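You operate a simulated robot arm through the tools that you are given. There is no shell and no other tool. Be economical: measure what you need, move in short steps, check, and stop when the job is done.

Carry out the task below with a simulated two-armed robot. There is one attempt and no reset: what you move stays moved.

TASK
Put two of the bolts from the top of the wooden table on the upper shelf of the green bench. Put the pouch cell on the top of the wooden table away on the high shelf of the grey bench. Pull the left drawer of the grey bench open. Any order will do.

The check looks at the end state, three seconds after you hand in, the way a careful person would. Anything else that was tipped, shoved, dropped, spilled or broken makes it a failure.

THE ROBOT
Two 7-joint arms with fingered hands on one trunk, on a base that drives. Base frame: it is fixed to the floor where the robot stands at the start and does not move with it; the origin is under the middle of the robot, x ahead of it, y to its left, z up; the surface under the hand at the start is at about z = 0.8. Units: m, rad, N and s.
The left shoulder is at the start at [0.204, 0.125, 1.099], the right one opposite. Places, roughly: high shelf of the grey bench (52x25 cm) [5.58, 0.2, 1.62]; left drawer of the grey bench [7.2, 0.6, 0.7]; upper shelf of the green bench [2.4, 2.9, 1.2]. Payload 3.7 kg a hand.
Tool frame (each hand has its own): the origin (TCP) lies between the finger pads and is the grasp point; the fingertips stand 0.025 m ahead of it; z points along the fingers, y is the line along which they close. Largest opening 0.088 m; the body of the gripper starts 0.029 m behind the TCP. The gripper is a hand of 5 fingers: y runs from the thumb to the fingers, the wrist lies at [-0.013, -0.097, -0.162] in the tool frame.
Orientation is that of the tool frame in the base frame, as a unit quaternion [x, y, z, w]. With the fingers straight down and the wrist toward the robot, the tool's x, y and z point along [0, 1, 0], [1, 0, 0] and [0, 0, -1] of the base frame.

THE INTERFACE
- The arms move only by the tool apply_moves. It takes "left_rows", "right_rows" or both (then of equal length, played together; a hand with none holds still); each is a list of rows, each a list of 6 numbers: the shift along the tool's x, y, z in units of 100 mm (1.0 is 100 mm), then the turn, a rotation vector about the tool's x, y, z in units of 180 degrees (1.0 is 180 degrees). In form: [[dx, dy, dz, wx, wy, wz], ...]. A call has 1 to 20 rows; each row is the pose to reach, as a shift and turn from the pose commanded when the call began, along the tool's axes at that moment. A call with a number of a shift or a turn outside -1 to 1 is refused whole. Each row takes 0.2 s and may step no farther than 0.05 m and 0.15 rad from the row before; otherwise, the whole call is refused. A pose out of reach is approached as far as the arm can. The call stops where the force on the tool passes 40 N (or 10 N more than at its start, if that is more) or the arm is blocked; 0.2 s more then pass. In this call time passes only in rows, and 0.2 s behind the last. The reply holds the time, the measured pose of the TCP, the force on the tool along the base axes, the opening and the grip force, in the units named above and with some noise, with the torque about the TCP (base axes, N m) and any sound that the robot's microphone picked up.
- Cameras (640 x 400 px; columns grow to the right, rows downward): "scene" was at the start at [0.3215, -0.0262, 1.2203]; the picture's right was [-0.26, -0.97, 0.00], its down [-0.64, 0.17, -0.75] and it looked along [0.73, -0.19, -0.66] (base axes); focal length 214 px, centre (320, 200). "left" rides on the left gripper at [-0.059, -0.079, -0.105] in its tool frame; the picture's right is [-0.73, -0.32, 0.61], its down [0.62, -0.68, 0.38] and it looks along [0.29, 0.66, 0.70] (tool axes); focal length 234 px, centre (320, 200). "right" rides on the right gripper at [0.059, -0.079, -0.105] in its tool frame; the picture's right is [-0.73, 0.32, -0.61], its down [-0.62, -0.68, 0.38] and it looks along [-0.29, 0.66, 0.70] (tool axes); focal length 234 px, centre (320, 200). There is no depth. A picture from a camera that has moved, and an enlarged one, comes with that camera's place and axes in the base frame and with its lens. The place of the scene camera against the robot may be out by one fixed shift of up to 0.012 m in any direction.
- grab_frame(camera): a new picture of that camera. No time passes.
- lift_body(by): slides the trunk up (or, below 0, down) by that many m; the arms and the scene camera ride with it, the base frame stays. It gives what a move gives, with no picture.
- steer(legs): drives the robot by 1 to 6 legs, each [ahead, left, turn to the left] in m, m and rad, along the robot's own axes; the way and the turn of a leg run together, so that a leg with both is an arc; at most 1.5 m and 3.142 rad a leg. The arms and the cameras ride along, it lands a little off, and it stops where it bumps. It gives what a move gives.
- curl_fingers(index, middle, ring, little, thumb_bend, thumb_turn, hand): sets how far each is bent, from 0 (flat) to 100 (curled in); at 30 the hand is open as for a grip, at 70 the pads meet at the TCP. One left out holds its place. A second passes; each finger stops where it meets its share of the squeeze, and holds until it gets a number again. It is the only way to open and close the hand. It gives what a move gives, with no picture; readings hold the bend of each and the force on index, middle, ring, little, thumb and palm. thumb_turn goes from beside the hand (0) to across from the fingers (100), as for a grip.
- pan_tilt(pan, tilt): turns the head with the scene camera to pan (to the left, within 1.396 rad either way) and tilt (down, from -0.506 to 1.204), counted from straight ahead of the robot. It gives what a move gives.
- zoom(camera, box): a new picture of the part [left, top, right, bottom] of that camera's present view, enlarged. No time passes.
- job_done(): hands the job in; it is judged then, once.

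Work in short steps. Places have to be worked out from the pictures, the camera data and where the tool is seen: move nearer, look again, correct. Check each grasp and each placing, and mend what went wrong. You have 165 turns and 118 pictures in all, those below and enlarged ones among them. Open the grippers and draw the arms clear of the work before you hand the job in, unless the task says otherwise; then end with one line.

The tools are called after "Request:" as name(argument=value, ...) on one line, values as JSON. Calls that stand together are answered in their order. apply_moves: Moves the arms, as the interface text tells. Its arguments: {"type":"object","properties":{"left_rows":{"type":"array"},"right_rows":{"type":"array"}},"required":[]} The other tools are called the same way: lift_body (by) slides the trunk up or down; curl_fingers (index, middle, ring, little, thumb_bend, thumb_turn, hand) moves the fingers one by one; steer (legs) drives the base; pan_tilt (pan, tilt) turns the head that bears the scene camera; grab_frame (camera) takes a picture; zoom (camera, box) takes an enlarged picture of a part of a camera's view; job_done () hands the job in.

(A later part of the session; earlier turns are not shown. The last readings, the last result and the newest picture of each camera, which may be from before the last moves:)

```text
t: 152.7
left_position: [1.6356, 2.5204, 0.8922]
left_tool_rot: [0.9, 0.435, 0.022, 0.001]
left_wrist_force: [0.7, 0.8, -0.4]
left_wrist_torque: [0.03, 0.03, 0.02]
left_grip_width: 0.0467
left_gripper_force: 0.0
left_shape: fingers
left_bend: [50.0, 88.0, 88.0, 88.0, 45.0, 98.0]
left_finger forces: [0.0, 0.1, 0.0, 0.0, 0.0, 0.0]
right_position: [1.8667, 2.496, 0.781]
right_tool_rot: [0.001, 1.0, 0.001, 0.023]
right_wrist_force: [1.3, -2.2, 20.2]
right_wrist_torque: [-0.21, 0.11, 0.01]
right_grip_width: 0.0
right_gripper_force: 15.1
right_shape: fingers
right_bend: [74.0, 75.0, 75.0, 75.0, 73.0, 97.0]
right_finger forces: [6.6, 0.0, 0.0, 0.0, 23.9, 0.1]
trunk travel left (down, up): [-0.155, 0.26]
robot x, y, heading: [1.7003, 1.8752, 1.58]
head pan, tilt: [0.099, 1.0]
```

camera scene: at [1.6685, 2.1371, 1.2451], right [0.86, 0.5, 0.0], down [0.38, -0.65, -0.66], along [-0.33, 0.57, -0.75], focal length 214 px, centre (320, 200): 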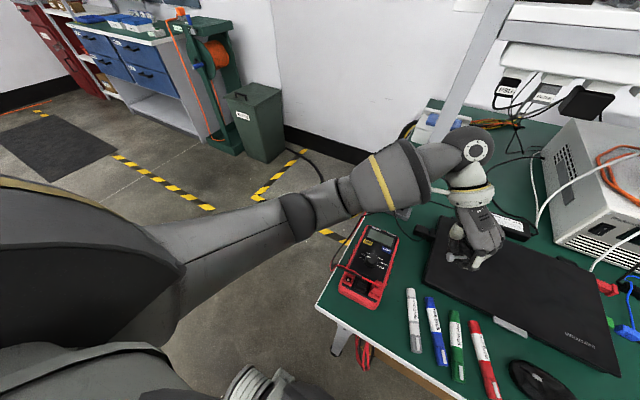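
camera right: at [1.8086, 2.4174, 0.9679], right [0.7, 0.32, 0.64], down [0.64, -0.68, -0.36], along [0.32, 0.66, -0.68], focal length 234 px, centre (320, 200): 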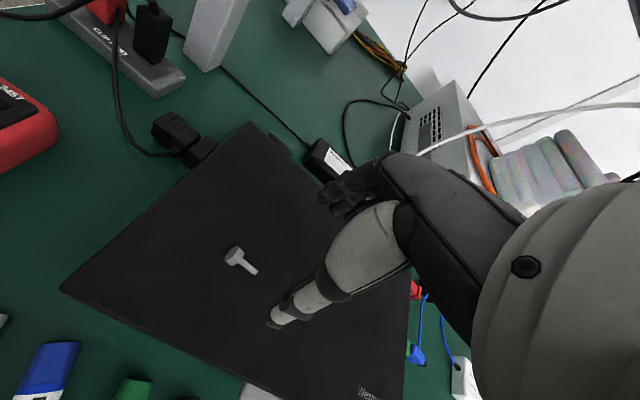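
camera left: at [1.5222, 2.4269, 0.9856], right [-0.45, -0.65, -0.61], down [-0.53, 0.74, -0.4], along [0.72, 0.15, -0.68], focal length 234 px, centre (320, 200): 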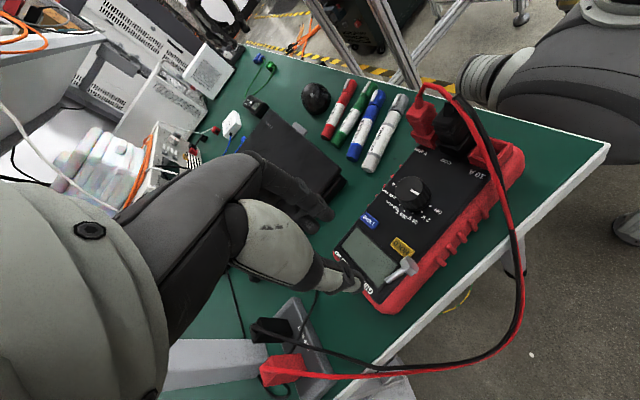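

Index 6.6 N, thumb 24 N (part lid contact). Lifting 4 cm to see if a grip remains.

Request:
apply_moves(right_rows=[[0, 0, -0.1, 0, 0, 0], [0, 0, -0.25, 0, 0, 0], [0, 0, -0.4, 0, 0, 0]])

Request:
zoom(camera="right", box=[200, 170, 440, 320])

```text
t: 153.5
left_position: [1.6369, 2.5201, 0.8913]
left_tool_rot: [0.9, 0.435, 0.021, 0.003]
left_wrist_force: [0.4, -0.2, -0.7]
left_wrist_torque: [-0.01, 0.0, -0.01]
left_grip_width: 0.0468
left_gripper_force: 0.1
left_shape: fingers
left_bend: [50.0, 88.0, 88.0, 88.0, 45.0, 98.0]
left_finger forces: [0.1, 0.0, 0.0, 0.0, 0.0, 0.1]
right_position: [1.865, 2.4975, 0.8194]
right_tool_rot: [0.001, 1.0, -0.001, 0.022]
right_wrist_force: [0.2, 0.2, -0.1]
right_wrist_torque: [0.01, -0.03, 0.03]
right_grip_width: 0.0002
right_gripper_force: 4.1
right_shape: fingers
right_bend: [74.0, 75.0, 75.0, 75.0, 71.0, 97.0]
right_finger forces: [3.8, 0.1, 0.0, 0.0, 4.4, 0.1]
trunk travel left (down, up): [-0.155, 0.26]
robot x, y, heading: [1.7007, 1.871, 1.572]
head pan, tilt: [0.099, 1.0]
```

```text
2.67 times, centred on (320, 245) of right
camera zoom: at [1.8026, 2.4166, 0.9208], right [0.7, 0.32, 0.64], down [0.64, -0.68, -0.35], along [0.32, 0.66, -0.68], focal length 624 px, centre (320, 80)
```

zoom: 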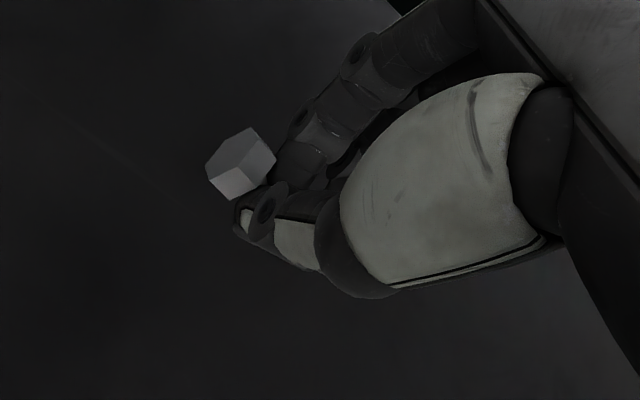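

Held as before (4 N). Tightening a little by commanding deeper bends.

Request:
curl_fingers(hand="right", index=80, middle=80, thumb_bend=80)

```text
t: 154.5
left_position: [1.6359, 2.521, 0.8917]
left_tool_rot: [0.9, 0.435, 0.02, 0.003]
left_wrist_force: [0.5, 0.8, 0.5]
left_wrist_torque: [-0.01, 0.0, 0.01]
left_grip_width: 0.0466
left_gripper_force: 0.0
left_shape: fingers
left_bend: [50.0, 88.0, 88.0, 88.0, 45.0, 98.0]
left_finger forces: [0.0, 0.1, 0.1, 0.1, 0.0, 0.0]
right_position: [1.8657, 2.4982, 0.8169]
right_tool_rot: [-0.001, 1.0, 0.0, 0.021]
right_wrist_force: [-0.5, 0.4, 0.2]
right_wrist_torque: [0.0, 0.0, 0.0]
right_grip_width: 0.0
right_gripper_force: 8.9
right_shape: fingers
right_bend: [76.0, 80.0, 75.0, 75.0, 72.0, 97.0]
right_finger forces: [9.2, 0.0, 0.0, 0.1, 8.6, 0.0]
trunk travel left (down, up): [-0.155, 0.26]
robot x, y, heading: [1.7008, 1.8753, 1.578]
head pan, tilt: [0.099, 1.0]
```

Now ~9 N. Retracting the left hand a little from the post, then raising the trunk back up.

Request:
apply_moves(left_rows=[[-0.4, -0.05, 0, 0, 0, 0], [-0.84, -0.1, 0, 0, 0, 0]], right_rows=[[0, -0.2, -0.2, 0, 0, 0], [0, -0.4, -0.4, 0, 0, 0]])

Request:
lift_body(by=0.25)

```text
t: 155.1
left_position: [1.5754, 2.4612, 0.8885]
left_tool_rot: [0.9, 0.435, 0.021, 0.003]
left_wrist_force: [-0.1, 0.7, 0.4]
left_wrist_torque: [0.01, 0.0, 0.0]
left_grip_width: 0.0467
left_gripper_force: 0.0
left_shape: fingers
left_bend: [50.0, 88.0, 88.0, 88.0, 45.0, 98.0]
left_finger forces: [0.0, 0.0, 0.1, 0.0, 0.0, 0.1]
right_position: [1.8631, 2.4567, 0.8589]
right_tool_rot: [0.0, 1.0, 0.0, 0.022]
right_wrist_force: [-0.8, 0.8, -0.3]
right_wrist_torque: [0.0, 0.03, -0.03]
right_grip_width: 0.0
right_gripper_force: 9.4
right_shape: fingers
right_bend: [76.0, 80.0, 75.0, 75.0, 72.0, 97.0]
right_finger forces: [9.4, 0.0, 0.1, 0.1, 8.6, 0.1]
trunk travel left (down, up): [-0.155, 0.26]
robot x, y, heading: [1.7, 1.8759, 1.572]
head pan, tilt: [0.099, 1.0]
```

```text
t: 157.7
left_position: [1.5763, 2.4624, 1.1384]
left_tool_rot: [0.9, 0.436, 0.02, 0.002]
left_wrist_force: [0.3, -0.6, -0.9]
left_wrist_torque: [0.01, -0.02, -0.01]
left_grip_width: 0.0466
left_gripper_force: 0.0
left_shape: fingers
left_bend: [50.0, 88.0, 88.0, 88.0, 45.0, 98.0]
left_finger forces: [0.0, 0.0, 0.1, 0.1, 0.0, 0.1]
right_position: [1.8631, 2.4573, 1.1084]
right_tool_rot: [0.0, 1.0, 0.0, 0.022]
right_wrist_force: [-0.1, -0.9, -0.1]
right_wrist_torque: [-0.01, 0.0, -0.01]
right_grip_width: 0.0
right_gripper_force: 9.1
right_shape: fingers
right_bend: [76.0, 80.0, 75.0, 75.0, 72.0, 97.0]
right_finger forces: [9.6, 0.0, 0.0, 0.0, 8.6, 0.1]
trunk travel left (down, up): [-0.405, 0.01]
robot x, y, heading: [1.6998, 1.8742, 1.576]
head pan, tilt: [0.099, 1.0]
```

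Grip is steady. Tucking the spare fingers, then moving up and pitching to the shelf-entry pose at [1.812, 2.567, 1.25].

Request:
curl_fingers(hand="right", middle=93, ring=93, little=93)

Request:
apply_moves(right_rows=[[0.11, 0.12, -0.25, 0, 0, 0], [0.22, 0.25, -0.5, 0, 0, 0], [0.34, 0.37, -0.75, 0, 0, 0], [0.45, 0.5, -1.0, 0, 0, 0]])

Request:
apply_moves(right_rows=[[0, 0.2, -0.15, -0.037, 0, 0], [0, 0.4, -0.3, -0.074, 0, 0], [0, 0.6, -0.4, -0.111, 0, 0]])

```text
t: 158.7
left_position: [1.5769, 2.4617, 1.1383]
left_tool_rot: [0.9, 0.435, 0.02, 0.002]
left_wrist_force: [0.1, 0.5, -1.0]
left_wrist_torque: [0.02, -0.03, -0.02]
left_grip_width: 0.0466
left_gripper_force: 0.1
left_shape: fingers
left_bend: [50.0, 88.0, 88.0, 88.0, 45.0, 98.0]
left_finger forces: [0.0, 0.1, 0.0, 0.0, 0.0, 0.0]
right_position: [1.8648, 2.4571, 1.1079]
right_tool_rot: [0.0, 1.0, -0.001, 0.021]
right_wrist_force: [0.0, 0.0, 0.2]
right_wrist_torque: [0.03, 0.02, 0.01]
right_grip_width: 0.0
right_gripper_force: 9.1
right_shape: fingers
right_bend: [76.0, 93.0, 93.0, 93.0, 72.0, 97.0]
right_finger forces: [9.5, 0.0, 0.1, 0.1, 8.6, 0.0]
trunk travel left (down, up): [-0.405, 0.01]
robot x, y, heading: [1.7021, 1.8744, 1.575]
head pan, tilt: [0.099, 1.0]
```

```text
t: 159.7
left_position: [1.5747, 2.4616, 1.1376]
left_tool_rot: [0.9, 0.435, 0.02, 0.002]
left_wrist_force: [-0.3, -1.1, -0.3]
left_wrist_torque: [-0.01, 0.0, -0.01]
left_grip_width: 0.0468
left_gripper_force: 0.0
left_shape: fingers
left_bend: [50.0, 88.0, 88.0, 88.0, 45.0, 98.0]
left_finger forces: [0.0, 0.0, 0.0, 0.0, 0.0, 0.0]
right_position: [1.814, 2.5086, 1.2067]
right_tool_rot: [0.001, 1.0, -0.002, 0.022]
right_wrist_force: [1.0, -0.3, -0.3]
right_wrist_torque: [-0.02, -0.04, -0.01]
right_grip_width: 0.0001
right_gripper_force: 9.5
right_shape: fingers
right_bend: [76.0, 93.0, 93.0, 93.0, 72.0, 97.0]
right_finger forces: [9.7, 0.0, 0.0, 0.0, 8.6, 0.0]
trunk travel left (down, up): [-0.405, 0.01]
robot x, y, heading: [1.7025, 1.8742, 1.577]
head pan, tilt: [0.099, 1.0]
```

```text
t: 160.4
left_position: [1.5767, 2.4628, 1.1385]
left_tool_rot: [0.9, 0.435, 0.021, 0.001]
left_wrist_force: [-0.1, -1.1, 0.7]
left_wrist_torque: [0.04, 0.0, 0.0]
left_grip_width: 0.0466
left_gripper_force: 0.1
left_shape: fingers
left_bend: [50.0, 88.0, 88.0, 88.0, 45.0, 98.0]
left_finger forces: [0.1, 0.0, 0.0, 0.1, 0.1, 0.1]
right_position: [1.8132, 2.5669, 1.2465]
right_tool_rot: [-0.003, 0.985, 0.173, 0.021]
right_wrist_force: [-0.5, -0.6, -0.5]
right_wrist_torque: [-0.02, 0.0, -0.01]
right_grip_width: 0.0
right_gripper_force: 9.1
right_shape: fingers
right_bend: [76.0, 93.0, 93.0, 93.0, 73.0, 97.0]
right_finger forces: [9.9, 0.0, 0.0, 0.0, 8.6, 0.1]
trunk travel left (down, up): [-0.405, 0.01]
robot x, y, heading: [1.7019, 1.8749, 1.575]
head pan, tilt: [0.099, 1.0]
```

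At entry pose. Going forward 10 cm under the bins, then a picture.

Request:
apply_moves(right_rows=[[0, 0.32, 0.1, 0, 0, 0], [0, 0.64, 0.2, 0, 0, 0], [0, 0.96, 0.3, 0, 0, 0]])

Request:
grab_frame(camera="right")

```text
t: 161.2
left_position: [1.5759, 2.4626, 1.1388]
left_tool_rot: [0.9, 0.435, 0.019, 0.003]
left_wrist_force: [-0.1, 0.2, 0.8]
left_wrist_torque: [0.0, 0.01, 0.01]
left_grip_width: 0.0466
left_gripper_force: 0.0
left_shape: fingers
left_bend: [50.0, 88.0, 88.0, 88.0, 45.0, 98.0]
left_finger forces: [0.1, 0.0, 0.0, 0.0, 0.1, 0.1]
right_position: [1.8123, 2.669, 1.251]
right_tool_rot: [-0.004, 0.985, 0.173, 0.021]
right_wrist_force: [-0.3, 0.1, 0.2]
right_wrist_torque: [-0.02, -0.02, -0.01]
right_grip_width: 0.0
right_gripper_force: 9.8
right_shape: fingers
right_bend: [76.0, 93.0, 93.0, 93.0, 73.0, 97.0]
right_finger forces: [10.2, 0.0, 0.0, 0.0, 8.6, 0.0]
trunk travel left (down, up): [-0.405, 0.01]
robot x, y, heading: [1.7013, 1.8739, 1.578]
head pan, tilt: [0.099, 1.0]
```

```text
20 pictures are left
camera right: at [1.7514, 2.5578, 1.3208], right [0.7, 0.1, 0.71], down [0.65, -0.51, -0.57], along [0.31, 0.86, -0.42], focal length 234 px, centre (320, 200)
```

right: 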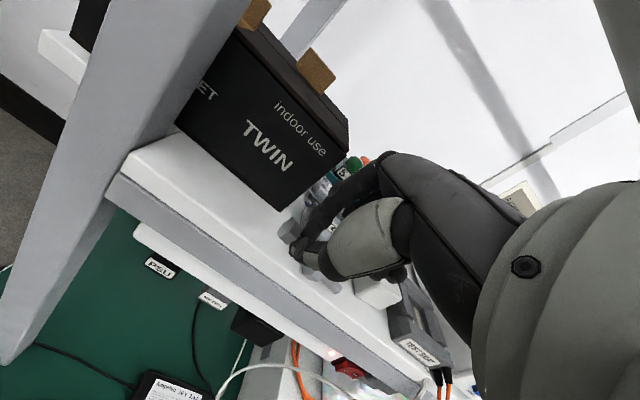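

Clear of the TWIN box. Lowering to shelf contact at y≈2.688.

Request:
apply_moves(right_rows=[[0, 0.12, 0.09, 0, 0, 0], [0, 0.11, 0.18, 0, 0, 0], [0, 0.1, 0.26, 0, 0, 0]])

Request:
zoom(camera="right", box=[200, 150, 440, 300])

```text
t: 162.1
left_position: [1.5773, 2.4615, 1.1391]
left_tool_rot: [0.9, 0.436, 0.021, 0.003]
left_wrist_force: [0.3, 0.9, -0.6]
left_wrist_torque: [0.05, 0.01, -0.04]
left_grip_width: 0.0468
left_gripper_force: 0.1
left_shape: fingers
left_bend: [50.0, 88.0, 88.0, 88.0, 45.0, 98.0]
left_finger forces: [0.0, 0.1, 0.0, 0.0, 0.0, 0.0]
right_position: [1.8146, 2.688, 1.2303]
right_tool_rot: [-0.004, 0.985, 0.174, 0.022]
right_wrist_force: [-0.1, 0.6, -0.5]
right_wrist_torque: [0.0, 0.02, -0.01]
right_grip_width: 0.0
right_gripper_force: 9.3
right_shape: fingers
right_bend: [76.0, 93.0, 93.0, 93.0, 73.0, 97.0]
right_finger forces: [10.1, 0.1, 0.0, 0.1, 8.7, 0.0]
trunk travel left (down, up): [-0.405, 0.01]
robot x, y, heading: [1.6992, 1.8748, 1.576]
head pan, tilt: [0.099, 1.0]
```

```text
2.67 times, centred on (320, 225) of right
camera zoom: at [1.7528, 2.5755, 1.2997], right [0.7, 0.1, 0.71], down [0.65, -0.51, -0.57], along [0.31, 0.86, -0.42], focal length 624 px, centre (320, 133)
```

zoom: 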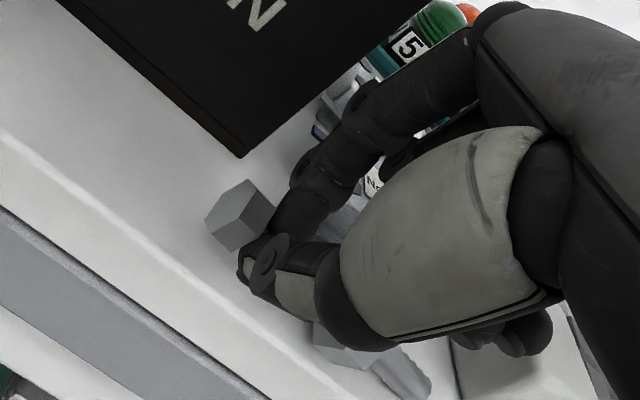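

Bolt 2 is a few mm above the shelf, next to bolt 1, no contacts. Releasing.

Request:
curl_fingers(hand="right", index=62, thumb_bend=62)

Request:
zoom(camera="right", box=[200, 150, 440, 300])

```text
t: 163.1
left_position: [1.5762, 2.4611, 1.1379]
left_tool_rot: [0.9, 0.435, 0.02, 0.002]
left_wrist_force: [-0.3, -0.2, 0.0]
left_wrist_torque: [0.02, 0.01, -0.02]
left_grip_width: 0.0467
left_gripper_force: 0.0
left_shape: fingers
left_bend: [50.0, 88.0, 88.0, 88.0, 45.0, 98.0]
left_finger forces: [0.1, 0.0, 0.0, 0.0, 0.0, 0.1]
right_position: [1.8144, 2.688, 1.2317]
right_tool_rot: [-0.003, 0.985, 0.174, 0.021]
right_wrist_force: [0.6, -0.7, 4.8]
right_wrist_torque: [-0.03, 0.04, 0.02]
right_grip_width: 0.0117
right_gripper_force: 2.4
right_shape: fingers
right_bend: [62.0, 93.0, 93.0, 93.0, 65.0, 98.0]
right_finger forces: [0.1, 0.0, 0.1, 0.1, 4.4, 0.1]
trunk travel left (down, up): [-0.405, 0.01]
robot x, y, heading: [1.6999, 1.8737, 1.579]
head pan, tilt: [0.099, 1.0]
```

```text
2.67 times, centred on (320, 225) of right
camera zoom: at [1.7527, 2.5747, 1.3006], right [0.7, 0.09, 0.71], down [0.65, -0.51, -0.57], along [0.31, 0.86, -0.42], focal length 624 px, centre (320, 133)
```

zoom: 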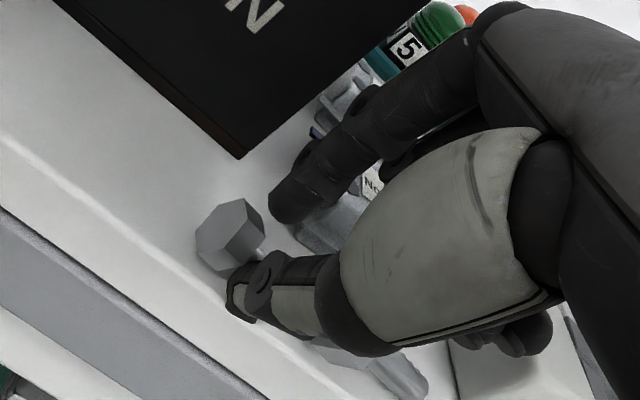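

Released onto the shelf. Lifting straight up 2.5 cm, then withdrawing back.

Request:
apply_moves(right_rows=[[0, 0.035, -0.095, 0, 0, 0], [0, 0.086, -0.235, 0, 0, 0]])

Request:
apply_moves(right_rows=[[0, -0.31, -0.115, 0, 0, 0], [0, -0.62, -0.23, 0, 0, 0], [0, -0.94, -0.345, 0, 0, 0]])

Request:
apply_moves(right_rows=[[-0.2, -0.4, -0.15, 0, 0, 0], [-0.5, -0.7, -0.3, 0, 0, 0], [-0.9, -0.94, -0.345, 0, 0, 0]])

Request:
pan_tilt(pan=-0.3, tilt=0.4)

Request:
zoom(camera="scene", box=[160, 100, 400, 250])

```text
t: 163.7
left_position: [1.5765, 2.463, 1.1385]
left_tool_rot: [0.9, 0.435, 0.02, 0.003]
left_wrist_force: [-0.1, 0.0, 0.6]
left_wrist_torque: [-0.02, 0.02, -0.02]
left_grip_width: 0.0467
left_gripper_force: 0.1
left_shape: fingers
left_bend: [50.0, 88.0, 88.0, 88.0, 45.0, 98.0]
left_finger forces: [0.0, 0.0, 0.1, 0.0, 0.1, 0.0]
right_position: [1.8139, 2.6859, 1.2548]
right_tool_rot: [-0.004, 0.985, 0.173, 0.022]
right_wrist_force: [-0.1, 0.7, -0.1]
right_wrist_torque: [-0.01, 0.01, 0.02]
right_grip_width: 0.015
right_gripper_force: 0.1
right_shape: fingers
right_bend: [62.0, 93.0, 93.0, 93.0, 62.0, 98.0]
right_finger forces: [0.0, 0.0, 0.0, 0.0, 0.1, 0.1]
trunk travel left (down, up): [-0.405, 0.01]
robot x, y, heading: [1.7017, 1.8769, 1.574]
head pan, tilt: [0.099, 1.0]
```

```text
t: 164.4
left_position: [1.5763, 2.4617, 1.1404]
left_tool_rot: [0.9, 0.435, 0.021, 0.003]
left_wrist_force: [0.4, 0.5, 0.1]
left_wrist_torque: [0.02, -0.01, -0.01]
left_grip_width: 0.0466
left_gripper_force: 0.1
left_shape: fingers
left_bend: [50.0, 88.0, 88.0, 88.0, 45.0, 98.0]
left_finger forces: [0.1, 0.1, 0.1, 0.0, 0.0, 0.0]
right_position: [1.812, 2.5863, 1.2558]
right_tool_rot: [-0.004, 0.985, 0.173, 0.022]
right_wrist_force: [0.6, -0.6, -0.2]
right_wrist_torque: [-0.02, 0.03, -0.01]
right_grip_width: 0.0148
right_gripper_force: 0.0
right_shape: fingers
right_bend: [62.0, 93.0, 93.0, 93.0, 62.0, 98.0]
right_finger forces: [0.0, 0.0, 0.0, 0.1, 0.0, 0.1]
trunk travel left (down, up): [-0.405, 0.01]
robot x, y, heading: [1.7036, 1.8756, 1.58]
head pan, tilt: [0.099, 1.0]
```

```text
t: 165.2
left_position: [1.5786, 2.4608, 1.1401]
left_tool_rot: [0.9, 0.436, 0.019, 0.001]
left_wrist_force: [-0.5, 0.6, 0.0]
left_wrist_torque: [0.02, 0.02, -0.01]
left_grip_width: 0.047
left_gripper_force: 0.0
left_shape: fingers
left_bend: [50.0, 88.0, 88.0, 88.0, 45.0, 98.0]
left_finger forces: [0.0, 0.1, 0.0, 0.0, 0.0, 0.0]
right_position: [1.9044, 2.483, 1.261]
right_tool_rot: [-0.003, 0.985, 0.174, 0.022]
right_wrist_force: [0.6, -0.5, -0.2]
right_wrist_torque: [0.01, 0.02, 0.0]
right_grip_width: 0.0149
right_gripper_force: 0.1
right_shape: fingers
right_bend: [62.0, 93.0, 93.0, 93.0, 62.0, 98.0]
right_finger forces: [0.0, 0.0, 0.0, 0.0, 0.0, 0.0]
trunk travel left (down, up): [-0.405, 0.01]
robot x, y, heading: [1.6985, 1.8695, 1.576]
head pan, tilt: [0.099, 1.0]
```

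```text
t: 166.2
left_position: [1.5769, 2.4619, 1.1392]
left_tool_rot: [0.9, 0.436, 0.021, 0.002]
left_wrist_force: [0.9, 0.0, -0.6]
left_wrist_torque: [-0.01, 0.02, -0.04]
left_grip_width: 0.0469
left_gripper_force: 0.0
left_shape: fingers
left_bend: [50.0, 88.0, 88.0, 88.0, 45.0, 98.0]
left_finger forces: [0.1, 0.1, 0.0, 0.0, 0.1, 0.0]
right_position: [1.9036, 2.4857, 1.2606]
right_tool_rot: [-0.004, 0.984, 0.175, 0.021]
right_wrist_force: [-0.2, 0.4, -0.2]
right_wrist_torque: [0.04, -0.02, -0.03]
right_grip_width: 0.0148
right_gripper_force: 0.0
right_shape: fingers
right_bend: [62.0, 93.0, 93.0, 93.0, 62.0, 98.0]
right_finger forces: [0.0, 0.0, 0.1, 0.1, 0.1, 0.0]
trunk travel left (down, up): [-0.405, 0.01]
robot x, y, heading: [1.7026, 1.8723, 1.576]
head pan, tilt: [-0.3, 0.4]
```

```text
2.67 times, centred on (280, 175) of scene
camera zoom: at [1.7349, 1.9984, 1.5448], right [0.96, -0.29, 0.0], down [-0.11, -0.37, -0.92], along [0.27, 0.88, -0.39], focal length 572 px, centre (427, 267)
```

zoom: 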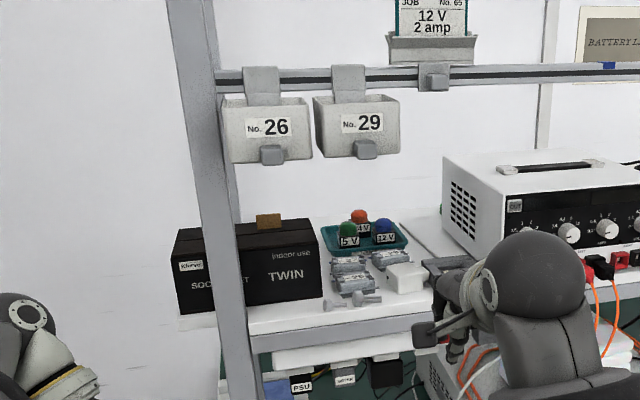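

Both bolts rest on the upper shelf, everything else undisturbed. Now driving back by the same route to the wooden table for the pouch cell.

Request:
steer(legs=[[-0.32, 0, 0], [0, 1.5, 0], [0, 0.205, 0], [-1.5, 0, 0], [-0.05, 0, 0], [0, 0, -1.571]])

Request:
pan_tilt(pan=-0.05, tilt=0.15)

Request:
grab_frame(camera="scene")

```text
t: 194.6
left_position: [0.6096, 0.134, 1.1395]
left_tool_rot: [0.948, -0.316, 0.013, 0.016]
left_wrist_force: [0.6, 0.1, 0.1]
left_wrist_torque: [0.02, 0.0, -0.01]
left_grip_width: 0.0467
left_gripper_force: 0.1
left_shape: fingers
left_bend: [50.0, 88.0, 88.0, 88.0, 45.0, 98.0]
left_finger forces: [0.0, 0.0, 0.0, 0.1, 0.0, 0.1]
right_position: [0.6404, -0.1932, 1.26]
right_tool_rot: [0.684, 0.708, 0.11, 0.136]
right_wrist_force: [-0.4, 1.2, 0.1]
right_wrist_torque: [0.0, 0.0, -0.01]
right_grip_width: 0.015
right_gripper_force: 0.0
right_shape: fingers
right_bend: [62.0, 93.0, 93.0, 93.0, 62.0, 98.0]
right_finger forces: [0.0, 0.0, 0.1, 0.0, 0.0, 0.0]
trunk travel left (down, up): [-0.405, 0.01]
robot x, y, heading: [0.0233, -0.0099, 0.032]
head pan, tilt: [-0.3, 0.4]
```

```text
t: 195.4
left_position: [0.6093, 0.1323, 1.1384]
left_tool_rot: [0.948, -0.316, 0.012, 0.016]
left_wrist_force: [1.1, 1.0, -0.8]
left_wrist_torque: [-0.04, 0.02, -0.02]
left_grip_width: 0.0467
left_gripper_force: 0.0
left_shape: fingers
left_bend: [50.0, 88.0, 88.0, 88.0, 45.0, 98.0]
left_finger forces: [0.0, 0.0, 0.0, 0.0, 0.0, 0.1]
right_position: [0.641, -0.1925, 1.2601]
right_tool_rot: [0.684, 0.708, 0.109, 0.137]
right_wrist_force: [0.4, 0.0, 0.3]
right_wrist_torque: [-0.03, 0.02, 0.01]
right_grip_width: 0.0152
right_gripper_force: 0.0
right_shape: fingers
right_bend: [62.0, 93.0, 93.0, 93.0, 62.0, 98.0]
right_finger forces: [0.0, 0.1, 0.1, 0.1, 0.0, 0.0]
trunk travel left (down, up): [-0.405, 0.01]
robot x, y, heading: [0.0245, -0.0068, 0.029]
head pan, tilt: [-0.051, 0.15]
```

```text
16 pictures are left
camera scene: at [0.1647, -0.0123, 1.568], right [-0.02, -1.0, 0.0], down [-0.15, 0.0, -0.99], along [0.99, -0.02, -0.15], focal length 214 px, centre (320, 200)
```

scene: 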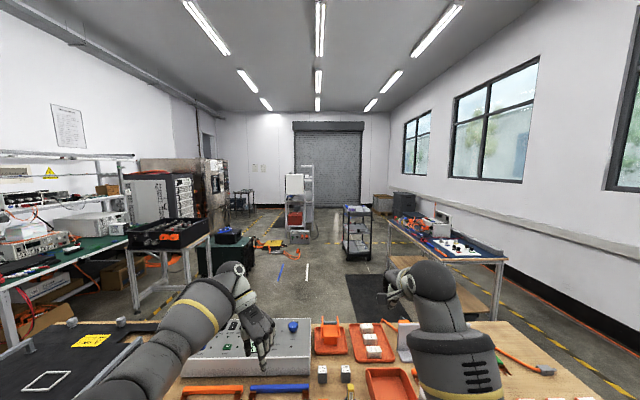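

Zooming toward the place where the grey bench's shelf and drawer should be.

Request:
zoom(camera="scene", box=[232, 150, 392, 250])

```text
4.00 times, centred on (312, 200) of scene
camera zoom: at [0.1647, -0.0123, 1.568], right [-0.02, -1.0, 0.0], down [-0.15, 0.0, -0.99], along [0.99, -0.02, -0.15], focal length 858 px, centre (352, 200)
```

zoom: 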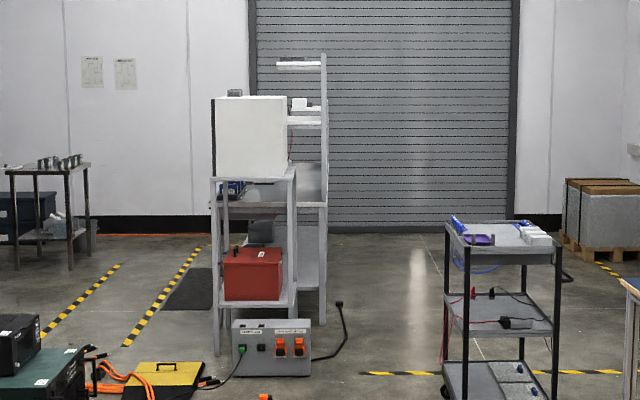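

The grey bench runs along x, front facing +y, with the high shelf on its back uprights. First the pouch cell: ~10×6 cm at [0.563, −0.685], short side along x. Strafing right 0.35 and lowering the trunk.

Request:
steer(legs=[[0, -0.36, -0.03]])

Request:
lift_body(by=-0.18)

Request:
curl_fingers(hand="right", index=30, middle=30, ring=30, little=30, thumb_bend=30)

```text
t: 199.1
left_position: [0.6189, -0.2457, 1.1394]
left_tool_rot: [0.943, -0.331, 0.012, 0.017]
left_wrist_force: [-0.1, -0.4, -0.1]
left_wrist_torque: [0.01, -0.02, 0.02]
left_grip_width: 0.0468
left_gripper_force: 0.1
left_shape: fingers
left_bend: [50.0, 88.0, 88.0, 88.0, 45.0, 98.0]
left_finger forces: [0.0, 0.0, 0.0, 0.0, 0.1, 0.0]
right_position: [0.6401, -0.5713, 1.2608]
right_tool_rot: [0.697, 0.696, 0.108, 0.138]
right_wrist_force: [0.6, -0.2, 0.2]
right_wrist_torque: [0.04, -0.02, -0.01]
right_grip_width: 0.0149
right_gripper_force: 0.1
right_shape: fingers
right_bend: [62.0, 93.0, 93.0, 93.0, 62.0, 98.0]
right_finger forces: [0.0, 0.0, 0.0, 0.0, 0.0, 0.0]
trunk travel left (down, up): [-0.405, 0.01]
robot x, y, heading: [0.0276, -0.368, -0.008]
head pan, tilt: [-0.051, 0.15]
```

```text
t: 201.1
left_position: [0.6182, -0.2454, 0.961]
left_tool_rot: [0.943, -0.332, 0.014, 0.016]
left_wrist_force: [-0.2, 0.8, -0.5]
left_wrist_torque: [-0.01, 0.0, 0.03]
left_grip_width: 0.0467
left_gripper_force: 0.2
left_shape: fingers
left_bend: [50.0, 88.0, 88.0, 88.0, 45.0, 98.0]
left_finger forces: [0.0, 0.0, 0.1, 0.0, 0.0, 0.0]
right_position: [0.6395, -0.5711, 1.0815]
right_tool_rot: [0.697, 0.695, 0.108, 0.139]
right_wrist_force: [0.2, -0.5, 0.2]
right_wrist_torque: [0.0, -0.02, -0.03]
right_grip_width: 0.015
right_gripper_force: 0.0
right_shape: fingers
right_bend: [62.0, 93.0, 93.0, 93.0, 62.0, 98.0]
right_finger forces: [0.0, 0.1, 0.0, 0.0, 0.0, 0.1]
trunk travel left (down, up): [-0.225, 0.19]
robot x, y, heading: [0.0291, -0.3646, -0.005]
head pan, tilt: [-0.051, 0.15]
```

```text
t: 202.1
left_position: [0.6193, -0.2446, 0.9585]
left_tool_rot: [0.943, -0.332, 0.012, 0.016]
left_wrist_force: [0.6, 0.1, 0.2]
left_wrist_torque: [-0.02, 0.01, -0.02]
left_grip_width: 0.0467
left_gripper_force: 0.0
left_shape: fingers
left_bend: [50.0, 88.0, 88.0, 88.0, 45.0, 98.0]
left_finger forces: [0.0, 0.1, 0.1, 0.0, 0.0, 0.1]
right_position: [0.6399, -0.5718, 1.0803]
right_tool_rot: [0.697, 0.696, 0.107, 0.14]
right_wrist_force: [0.1, 0.5, -0.2]
right_wrist_torque: [-0.05, -0.02, -0.01]
right_grip_width: 0.0845
right_gripper_force: 0.1
right_shape: fingers
right_bend: [30.0, 30.0, 30.0, 30.0, 30.0, 98.0]
right_finger forces: [0.0, 0.0, 0.0, 0.1, 0.0, 0.1]
trunk travel left (down, up): [-0.225, 0.19]
robot x, y, heading: [0.0291, -0.3696, -0.006]
head pan, tilt: [-0.051, 0.15]
```

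Levelling the right hand, yaw −10°, and moving toward the pouch.

Request:
apply_moves(right_rows=[[-0.25, -0.25, 0.12, 0.028, 0.003, 0.014], [-0.5, -0.5, 0.25, 0.056, 0.007, 0.028], [-0.75, -0.75, 0.37, 0.084, 0.01, 0.042], [-1.0, -0.99, 0.49, 0.111, 0.014, 0.055]])

Request:
grab_frame(camera="right")

```text
t: 203.1
left_position: [0.62, -0.2446, 0.9587]
left_tool_rot: [0.943, -0.332, 0.012, 0.016]
left_wrist_force: [-0.5, 0.3, 0.2]
left_wrist_torque: [-0.03, 0.0, 0.01]
left_grip_width: 0.0467
left_gripper_force: 0.1
left_shape: fingers
left_bend: [50.0, 88.0, 88.0, 88.0, 45.0, 98.0]
left_finger forces: [0.0, 0.0, 0.0, 0.1, 0.0, 0.0]
right_position: [0.5622, -0.675, 1.0047]
right_tool_rot: [0.765, 0.644, 0.012, -0.01]
right_wrist_force: [0.9, 0.4, 0.0]
right_wrist_torque: [-0.05, 0.01, -0.01]
right_grip_width: 0.0846
right_gripper_force: 0.0
right_shape: fingers
right_bend: [30.0, 30.0, 30.0, 30.0, 30.0, 98.0]
right_finger forces: [0.0, 0.0, 0.0, 0.0, 0.1, 0.0]
trunk travel left (down, up): [-0.225, 0.19]
robot x, y, heading: [0.034, -0.366, -0.008]
head pan, tilt: [-0.051, 0.15]
```

```text
14 pictures are left
camera right: at [0.4933, -0.6084, 1.1115], right [0.19, -0.79, 0.58], down [-0.78, -0.49, -0.4], along [0.6, -0.38, -0.7], focal length 234 px, centre (320, 200)
```

right: 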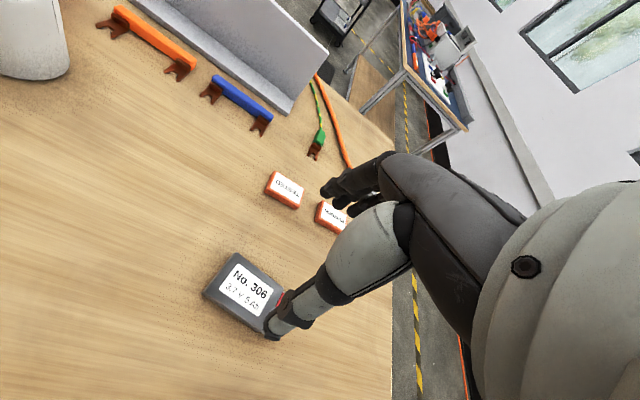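

Pouch centre ≈ [0.563, −0.70], short side at −15°. Trimming yaw and descending around it.

Request:
apply_moves(right_rows=[[-0.12, 0.03, 0.3, 0, 0, 0.014], [-0.25, 0.05, 0.65, 0, 0, 0.028], [-0.25, 0.05, 0.95, 0, 0, 0.028]])

Request:
grab_frame(camera="right")

```text
t: 203.9
left_position: [0.6194, -0.2456, 0.9583]
left_tool_rot: [0.943, -0.332, 0.012, 0.016]
left_wrist_force: [-0.8, -0.6, 0.1]
left_wrist_torque: [0.01, 0.02, -0.01]
left_grip_width: 0.0467
left_gripper_force: 0.1
left_shape: fingers
left_bend: [50.0, 88.0, 88.0, 88.0, 45.0, 98.0]
left_finger forces: [0.0, 0.0, 0.0, 0.1, 0.0, 0.1]
right_position: [0.5636, -0.6978, 0.9085]
right_tool_rot: [0.792, 0.61, 0.011, -0.01]
right_wrist_force: [-1.1, 0.0, 0.2]
right_wrist_torque: [0.02, -0.02, -0.01]
right_grip_width: 0.0847
right_gripper_force: 0.0
right_shape: fingers
right_bend: [30.0, 30.0, 30.0, 30.0, 30.0, 98.0]
right_finger forces: [0.0, 0.1, 0.1, 0.1, 0.1, 0.0]
trunk travel left (down, up): [-0.225, 0.19]
robot x, y, heading: [0.0282, -0.3661, 0.0]
head pan, tilt: [-0.051, 0.15]
```

```text
13 pictures are left
camera right: at [0.502, -0.6251, 1.0162], right [0.12, -0.8, 0.59], down [-0.82, -0.42, -0.4], along [0.57, -0.43, -0.71], focal length 234 px, centre (320, 200)
```

right: 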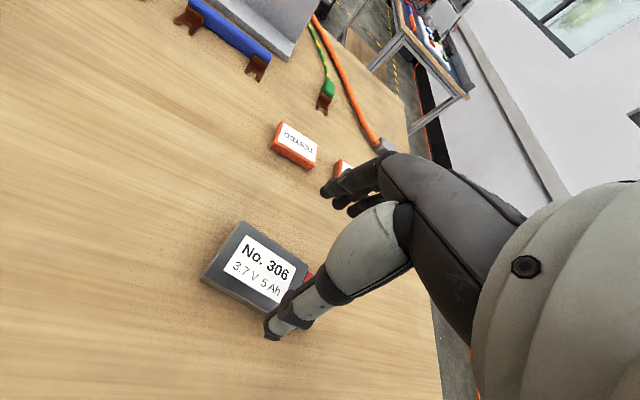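

Centred. Descending to z≈0.829 and gripping.

Request:
apply_moves(right_rows=[[0, 0.01, 0.3, 0, 0, 0], [0, 0.01, 0.6, 0, 0, 0], [0, 0.01, 0.78, 0, 0, 0]])

Request:
curl_fingers(hand="right", index=60, middle=60, ring=60, little=60, thumb_bend=60)

```text
t: 204.7
left_position: [0.619, -0.2455, 0.9587]
left_tool_rot: [0.943, -0.332, 0.013, 0.017]
left_wrist_force: [0.1, 0.0, 0.6]
left_wrist_torque: [0.07, 0.01, 0.01]
left_grip_width: 0.0464
left_gripper_force: 0.2
left_shape: fingers
left_bend: [50.0, 88.0, 88.0, 88.0, 45.0, 98.0]
left_finger forces: [0.1, 0.0, 0.0, 0.1, 0.1, 0.0]
right_position: [0.5652, -0.6943, 0.831]
right_tool_rot: [0.792, 0.61, 0.011, -0.01]
right_wrist_force: [-0.3, -0.1, -1.2]
right_wrist_torque: [-0.03, 0.0, 0.04]
right_grip_width: 0.0845
right_gripper_force: 0.0
right_shape: fingers
right_bend: [30.0, 30.0, 30.0, 30.0, 30.0, 98.0]
right_finger forces: [0.0, 0.0, 0.0, 0.0, 0.1, 0.0]
trunk travel left (down, up): [-0.225, 0.19]
robot x, y, heading: [0.0308, -0.3647, -0.002]
head pan, tilt: [-0.051, 0.15]
```

```text
t: 205.7
left_position: [0.6197, -0.2451, 0.9591]
left_tool_rot: [0.943, -0.333, 0.012, 0.017]
left_wrist_force: [-0.2, -0.1, -0.1]
left_wrist_torque: [-0.03, 0.02, 0.01]
left_grip_width: 0.0465
left_gripper_force: 0.0
left_shape: fingers
left_bend: [50.0, 88.0, 88.0, 88.0, 45.0, 98.0]
left_finger forces: [0.0, 0.1, 0.0, 0.0, 0.1, 0.1]
right_position: [0.5655, -0.6955, 0.8318]
right_tool_rot: [0.792, 0.61, 0.012, -0.009]
right_wrist_force: [-0.1, -0.5, -0.5]
right_wrist_torque: [0.0, -0.04, 0.06]
right_grip_width: 0.0517
right_gripper_force: 13.4
right_shape: fingers
right_bend: [51.0, 54.0, 54.0, 60.0, 44.0, 95.0]
right_finger forces: [5.3, 4.8, 3.6, 0.0, 13.2, 0.1]
trunk travel left (down, up): [-0.225, 0.19]
robot x, y, heading: [0.0307, -0.3664, -0.002]
head pan, tilt: [-0.051, 0.15]
```

Firm grip (13 N, 52 mm). Lifting and raising the trunk again.

Request:
apply_moves(right_rows=[[0, 0, -0.3, 0, 0, 0], [0, 0, -0.65, 0, 0, 0], [0, 0, -1.0, 0, 0, 0]])

Request:
lift_body(by=0.18)

Request:
zoom(camera="right", box=[160, 150, 400, 300])

```text
t: 206.5
left_position: [0.6193, -0.2446, 0.9582]
left_tool_rot: [0.943, -0.332, 0.013, 0.017]
left_wrist_force: [-0.1, 0.6, -0.5]
left_wrist_torque: [-0.03, 0.02, 0.0]
left_grip_width: 0.0469
left_gripper_force: 0.0
left_shape: fingers
left_bend: [50.0, 88.0, 88.0, 88.0, 45.0, 98.0]
left_finger forces: [0.0, 0.0, 0.0, 0.0, 0.0, 0.0]
right_position: [0.5639, -0.6975, 0.9299]
right_tool_rot: [0.792, 0.61, 0.011, -0.011]
right_wrist_force: [0.4, 0.9, -0.7]
right_wrist_torque: [0.01, -0.02, -0.01]
right_grip_width: 0.0513
right_gripper_force: 13.3
right_shape: fingers
right_bend: [51.0, 54.0, 54.0, 60.0, 44.0, 95.0]
right_finger forces: [5.1, 4.5, 3.6, 0.1, 13.3, 0.0]
trunk travel left (down, up): [-0.225, 0.19]
robot x, y, heading: [0.0261, -0.3715, -0.006]
head pan, tilt: [-0.051, 0.15]
```

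```text
t: 208.5
left_position: [0.6186, -0.2465, 1.1387]
left_tool_rot: [0.943, -0.331, 0.011, 0.016]
left_wrist_force: [0.1, 0.7, 0.9]
left_wrist_torque: [-0.02, -0.01, -0.02]
left_grip_width: 0.0468
left_gripper_force: 0.2
left_shape: fingers
left_bend: [50.0, 88.0, 88.0, 88.0, 45.0, 98.0]
left_finger forces: [0.0, 0.0, 0.1, 0.1, 0.0, 0.0]
right_position: [0.5658, -0.6974, 1.1105]
right_tool_rot: [0.792, 0.61, 0.011, -0.011]
right_wrist_force: [-0.7, 0.2, -0.6]
right_wrist_torque: [-0.01, 0.01, -0.02]
right_grip_width: 0.0515
right_gripper_force: 13.2
right_shape: fingers
right_bend: [51.0, 54.0, 54.0, 60.0, 44.0, 95.0]
right_finger forces: [5.1, 4.5, 3.4, 0.0, 13.1, 0.0]
trunk travel left (down, up): [-0.405, 0.01]
robot x, y, heading: [0.0324, -0.3647, -0.01]
head pan, tilt: [-0.051, 0.15]
```

```text
2.67 times, centred on (280, 225) of right
camera zoom: at [0.5037, -0.6254, 1.2176], right [0.12, -0.8, 0.58], down [-0.82, -0.42, -0.4], along [0.56, -0.43, -0.71], focal length 624 px, centre (427, 133)
```

zoom: 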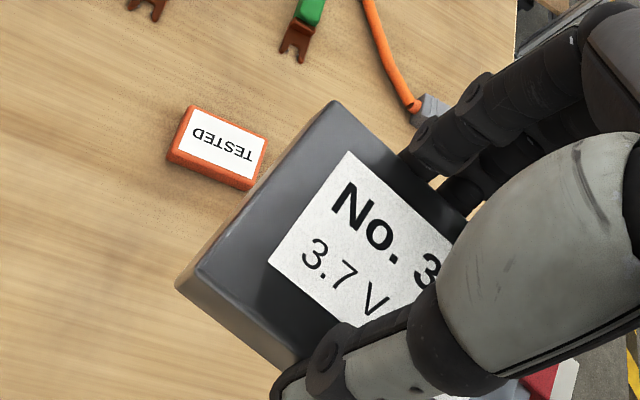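

Pouch is well held. Driving out: turn left, up the corridor, east past the black-topped table, then back south to about (1.63, 0.55).

Request:
steer(legs=[[0, 0, 1.579], [1.0, 0, 0], [0.92, 0, 0], [0, -1.5, 0], [0, -0.1, 0], [-1.0, 0, 0]])

Request:
steer(legs=[[0, 0, -1.571], [1.2, 0, 0]])

Request:
pan_tilt(pan=0.1, tilt=0.3)

Request:
grab_frame(camera="scene")

```text
t: 240.9
left_position: [1.5368, 1.1242, 1.1395]
left_tool_rot: [0.9, 0.435, 0.02, 0.003]
left_wrist_force: [-0.1, -0.1, -0.5]
left_wrist_torque: [0.0, -0.02, 0.0]
left_grip_width: 0.0466
left_gripper_force: 0.0
left_shape: fingers
left_bend: [50.0, 88.0, 88.0, 88.0, 45.0, 98.0]
left_finger forces: [0.0, 0.1, 0.0, 0.1, 0.1, 0.1]
right_position: [1.9898, 1.0721, 1.1111]
right_tool_rot: [0.126, 0.992, 0.001, -0.015]
right_wrist_force: [0.2, 1.1, -1.4]
right_wrist_torque: [-0.02, 0.0, 0.01]
right_grip_width: 0.0512
right_gripper_force: 12.3
right_shape: fingers
right_bend: [51.0, 54.0, 55.0, 60.0, 44.0, 95.0]
right_finger forces: [5.1, 4.3, 3.3, 0.0, 12.4, 0.0]
trunk travel left (down, up): [-0.405, 0.01]
robot x, y, heading: [1.6646, 0.5352, 1.572]
head pan, tilt: [-0.051, 0.15]
```

```text
t: 250.8
left_position: [3.4462, 0.6441, 1.1381]
left_tool_rot: [0.943, -0.331, 0.013, 0.016]
left_wrist_force: [0.3, 0.0, -0.8]
left_wrist_torque: [0.01, 0.01, -0.03]
left_grip_width: 0.0468
left_gripper_force: 0.1
left_shape: fingers
left_bend: [50.0, 88.0, 88.0, 88.0, 45.0, 98.0]
left_finger forces: [0.0, 0.0, 0.0, 0.0, 0.1, 0.0]
right_position: [3.3936, 0.1918, 1.1111]
right_tool_rot: [0.792, 0.611, 0.01, -0.011]
right_wrist_force: [0.1, -0.4, -1.1]
right_wrist_torque: [-0.04, -0.01, 0.01]
right_grip_width: 0.0504
right_gripper_force: 12.3
right_shape: fingers
right_bend: [52.0, 54.0, 55.0, 60.0, 44.0, 95.0]
right_finger forces: [4.7, 4.0, 3.1, 0.0, 11.7, 0.0]
trunk travel left (down, up): [-0.405, 0.01]
robot x, y, heading: [2.8539, 0.524, -0.007]
head pan, tilt: [-0.051, 0.15]
```

```text
t: 251.5
left_position: [3.4467, 0.6442, 1.139]
left_tool_rot: [0.943, -0.332, 0.013, 0.017]
left_wrist_force: [-0.3, -0.6, 0.2]
left_wrist_torque: [0.0, 0.01, 0.01]
left_grip_width: 0.0462
left_gripper_force: 0.1
left_shape: fingers
left_bend: [50.0, 88.0, 88.0, 88.0, 45.0, 98.0]
left_finger forces: [0.1, 0.0, 0.0, 0.0, 0.0, 0.1]
right_position: [3.3925, 0.1924, 1.1107]
right_tool_rot: [0.792, 0.61, 0.011, -0.01]
right_wrist_force: [0.1, -0.2, -0.9]
right_wrist_torque: [0.01, 0.06, -0.02]
right_grip_width: 0.0507
right_gripper_force: 11.9
right_shape: fingers
right_bend: [52.0, 54.0, 55.0, 60.0, 44.0, 95.0]
right_finger forces: [4.8, 3.9, 3.1, 0.0, 11.9, 0.0]
trunk travel left (down, up): [-0.405, 0.01]
robot x, y, heading: [2.8553, 0.5249, -0.001]
head pan, tilt: [0.099, 0.3]
```

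```text
11 pictures are left
camera scene: at [2.9974, 0.5284, 1.5542], right [0.1, -1.0, 0.0], down [-0.29, -0.03, -0.96], along [0.95, 0.09, -0.3], focal length 214 px, centre (320, 200)
```

scene: 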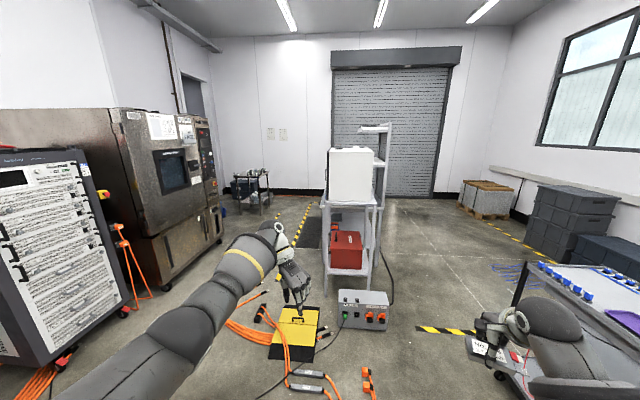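

Driving lanes by the bench front are blocked by cables and boxes; the back side looks reachable by going south around the black trolley (gap between the far bench end x≈2.8 and trolley x≈3.85). Going that way in stages.

Request:
steer(legs=[[0, -0.86, 0], [0.5, 0, 0], [0, -1.22, 0]])

Request:
pan_tilt(pan=0.25, tilt=0.3)

Request:
grab_frame(camera="scene")

```text
t: 261.4
left_position: [3.8391, -0.2225, 1.1405]
left_tool_rot: [0.941, -0.336, 0.013, 0.017]
left_wrist_force: [-0.5, 0.4, 0.3]
left_wrist_torque: [-0.04, 0.0, 0.02]
left_grip_width: 0.0465
left_gripper_force: 0.1
left_shape: fingers
left_bend: [50.0, 88.0, 88.0, 88.0, 45.0, 98.0]
left_finger forces: [0.0, 0.0, 0.0, 0.0, 0.0, 0.0]
right_position: [3.7797, -0.6733, 1.1104]
right_tool_rot: [0.795, 0.606, 0.011, -0.01]
right_wrist_force: [0.9, -0.1, -1.2]
right_wrist_torque: [0.0, -0.04, -0.01]
right_grip_width: 0.0508
right_gripper_force: 11.9
right_shape: fingers
right_bend: [52.0, 55.0, 55.0, 60.0, 44.0, 95.0]
right_finger forces: [4.8, 3.9, 3.1, 0.1, 11.9, 0.0]
trunk travel left (down, up): [-0.405, 0.01]
robot x, y, heading: [3.2496, -0.3373, -0.012]
head pan, tilt: [0.099, 0.3]
stopped in leg 2: the robot was blocked; the commanded pose is now the measured one
```

```text
t: 262.1
left_position: [3.8393, -0.2218, 1.1387]
left_tool_rot: [0.942, -0.336, 0.013, 0.016]
left_wrist_force: [0.3, 0.2, -0.3]
left_wrist_torque: [0.0, 0.0, 0.01]
left_grip_width: 0.0466
left_gripper_force: 0.0
left_shape: fingers
left_bend: [50.0, 88.0, 88.0, 88.0, 45.0, 98.0]
left_finger forces: [0.1, 0.0, 0.1, 0.0, 0.0, 0.0]
right_position: [3.7806, -0.674, 1.1109]
right_tool_rot: [0.795, 0.607, 0.011, -0.01]
right_wrist_force: [0.5, -0.8, -1.1]
right_wrist_torque: [-0.04, -0.01, -0.02]
right_grip_width: 0.0508
right_gripper_force: 11.6
right_shape: fingers
right_bend: [52.0, 55.0, 55.0, 60.0, 44.0, 95.0]
right_finger forces: [4.8, 4.0, 3.1, 0.0, 11.9, 0.0]
trunk travel left (down, up): [-0.405, 0.01]
robot x, y, heading: [3.2471, -0.3375, -0.008]
head pan, tilt: [0.25, 0.3]
```

```text
10 pictures are left
camera scene: at [3.3861, -0.32, 1.5541], right [0.24, -0.97, 0.0], down [-0.29, -0.07, -0.96], along [0.93, 0.23, -0.3], focal length 214 px, centre (320, 200)
```

scene: 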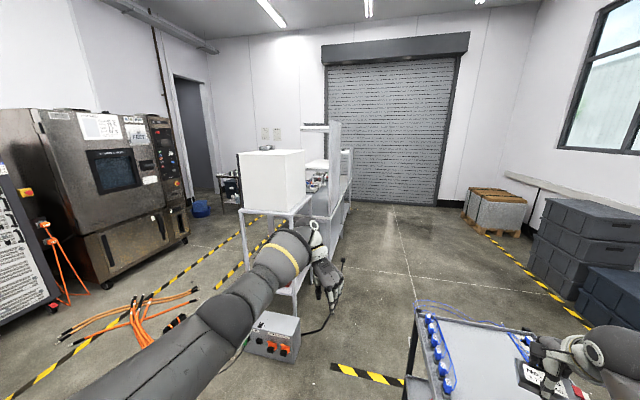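

The base met the near end of the trolley (x≈3.55) and stopped. Backing off 0.15 and looking right to judge the southern gap.

Request:
steer(legs=[[-0.15, 0, 0]])

Request:
pan_tilt(pan=-1.0, tilt=0.6)

Request:
grab_frame(camera="scene")

```text
t: 263.5
left_position: [3.6888, -0.2189, 1.1413]
left_tool_rot: [0.941, -0.336, 0.015, 0.016]
left_wrist_force: [-0.2, -1.4, -0.1]
left_wrist_torque: [-0.02, -0.03, 0.03]
left_grip_width: 0.0468
left_gripper_force: 0.1
left_shape: fingers
left_bend: [50.0, 88.0, 88.0, 88.0, 45.0, 98.0]
left_finger forces: [0.1, 0.0, 0.1, 0.0, 0.1, 0.1]
right_position: [3.6305, -0.6718, 1.1118]
right_tool_rot: [0.795, 0.606, 0.011, -0.01]
right_wrist_force: [0.0, -0.3, -1.2]
right_wrist_torque: [0.0, 0.0, -0.01]
right_grip_width: 0.0504
right_gripper_force: 11.9
right_shape: fingers
right_bend: [52.0, 55.0, 55.0, 60.0, 44.0, 95.0]
right_finger forces: [4.9, 4.1, 3.1, 0.0, 11.9, 0.1]
trunk travel left (down, up): [-0.405, 0.01]
robot x, y, heading: [3.1008, -0.3344, -0.011]
head pan, tilt: [0.25, 0.3]
```

```text
t: 264.9
left_position: [3.6893, -0.2193, 1.1397]
left_tool_rot: [0.942, -0.336, 0.014, 0.015]
left_wrist_force: [0.1, 0.0, -0.4]
left_wrist_torque: [-0.02, -0.01, -0.03]
left_grip_width: 0.0468
left_gripper_force: 0.1
left_shape: fingers
left_bend: [50.0, 88.0, 88.0, 88.0, 45.0, 98.0]
left_finger forces: [0.1, 0.0, 0.1, 0.0, 0.1, 0.0]
right_position: [3.6316, -0.6717, 1.1097]
right_tool_rot: [0.795, 0.607, 0.011, -0.009]
right_wrist_force: [0.2, -0.2, -1.3]
right_wrist_torque: [0.02, 0.01, 0.02]
right_grip_width: 0.0504
right_gripper_force: 12.1
right_shape: fingers
right_bend: [52.0, 55.0, 55.0, 60.0, 44.0, 95.0]
right_finger forces: [4.8, 4.0, 3.1, 0.1, 11.8, 0.1]
trunk travel left (down, up): [-0.405, 0.01]
robot x, y, heading: [3.097, -0.3326, -0.011]
head pan, tilt: [-1.0, 0.6]
```

```text
9 pictures are left
camera scene: at [3.1926, -0.4151, 1.5266], right [-0.85, -0.53, 0.0], down [-0.3, 0.48, -0.83], along [0.44, -0.7, -0.56], focal length 214 px, centre (320, 200)
```

scene: 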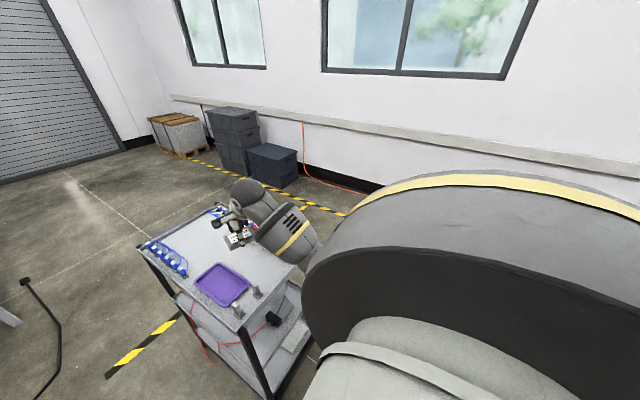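

South of the trolley is open floor (its south edge y≈−0.86). Strafing south at x≈3.13, then east, then north behind the grey bench.

Request:
steer(legs=[[0.03, 0, 0.011], [0, -0.96, 0], [1.2, 0, 0], [0.57, 0, 0], [0, 0.55, 0]])

```text
t: 270.5
left_position: [3.7154, -0.7392, 1.1395]
left_tool_rot: [0.943, -0.332, 0.014, 0.017]
left_wrist_force: [0.5, -0.3, 0.0]
left_wrist_torque: [-0.02, 0.05, -0.01]
left_grip_width: 0.0468
left_gripper_force: 0.1
left_shape: fingers
left_bend: [50.0, 88.0, 88.0, 88.0, 45.0, 98.0]
left_finger forces: [0.0, 0.0, 0.0, 0.0, 0.0, 0.0]
right_position: [3.6633, -1.1919, 1.1124]
right_tool_rot: [0.792, 0.61, 0.011, -0.009]
right_wrist_force: [-0.1, -0.3, -2.1]
right_wrist_torque: [-0.02, -0.03, -0.02]
right_grip_width: 0.0503
right_gripper_force: 12.5
right_shape: fingers
right_bend: [52.0, 55.0, 55.0, 60.0, 44.0, 95.0]
right_finger forces: [4.8, 4.0, 3.1, 0.0, 11.8, 0.0]
trunk travel left (down, up): [-0.405, 0.01]
robot x, y, heading: [3.1255, -0.8592, -0.002]
head pan, tilt: [-1.0, 0.6]
stopped in leg 2: the robot was blocked; the commanded pose is now the measured one
```

South is blocked by the other bench. The only lane is between the trolley (edge y≈−0.57) and the grey box (edge y≈+0.08): 0.65 m for a ~0.56 m base. I'll line up at y≈−0.245 and go through straight.

Request:
steer(legs=[[0, 0.614, 0.0], [0.6, 0, 0]])

```text
t: 279.4
left_position: [4.3161, -0.1218, 1.1395]
left_tool_rot: [0.943, -0.332, 0.015, 0.016]
left_wrist_force: [-0.1, -0.5, 0.7]
left_wrist_torque: [0.0, -0.01, 0.02]
left_grip_width: 0.0467
left_gripper_force: 0.1
left_shape: fingers
left_bend: [50.0, 88.0, 88.0, 88.0, 45.0, 98.0]
left_finger forces: [0.0, 0.1, 0.1, 0.0, 0.0, 0.0]
right_position: [4.2641, -0.5742, 1.1093]
right_tool_rot: [0.792, 0.61, 0.01, -0.009]
right_wrist_force: [-0.1, -0.2, -1.0]
right_wrist_torque: [0.01, 0.0, 0.02]
right_grip_width: 0.0501
right_gripper_force: 11.4
right_shape: fingers
right_bend: [52.0, 55.0, 55.0, 60.0, 44.0, 95.0]
right_finger forces: [5.0, 4.0, 3.1, 0.1, 11.9, 0.0]
trunk travel left (down, up): [-0.405, 0.01]
robot x, y, heading: [3.7249, -0.2418, -0.002]
head pan, tilt: [-1.0, 0.6]
```

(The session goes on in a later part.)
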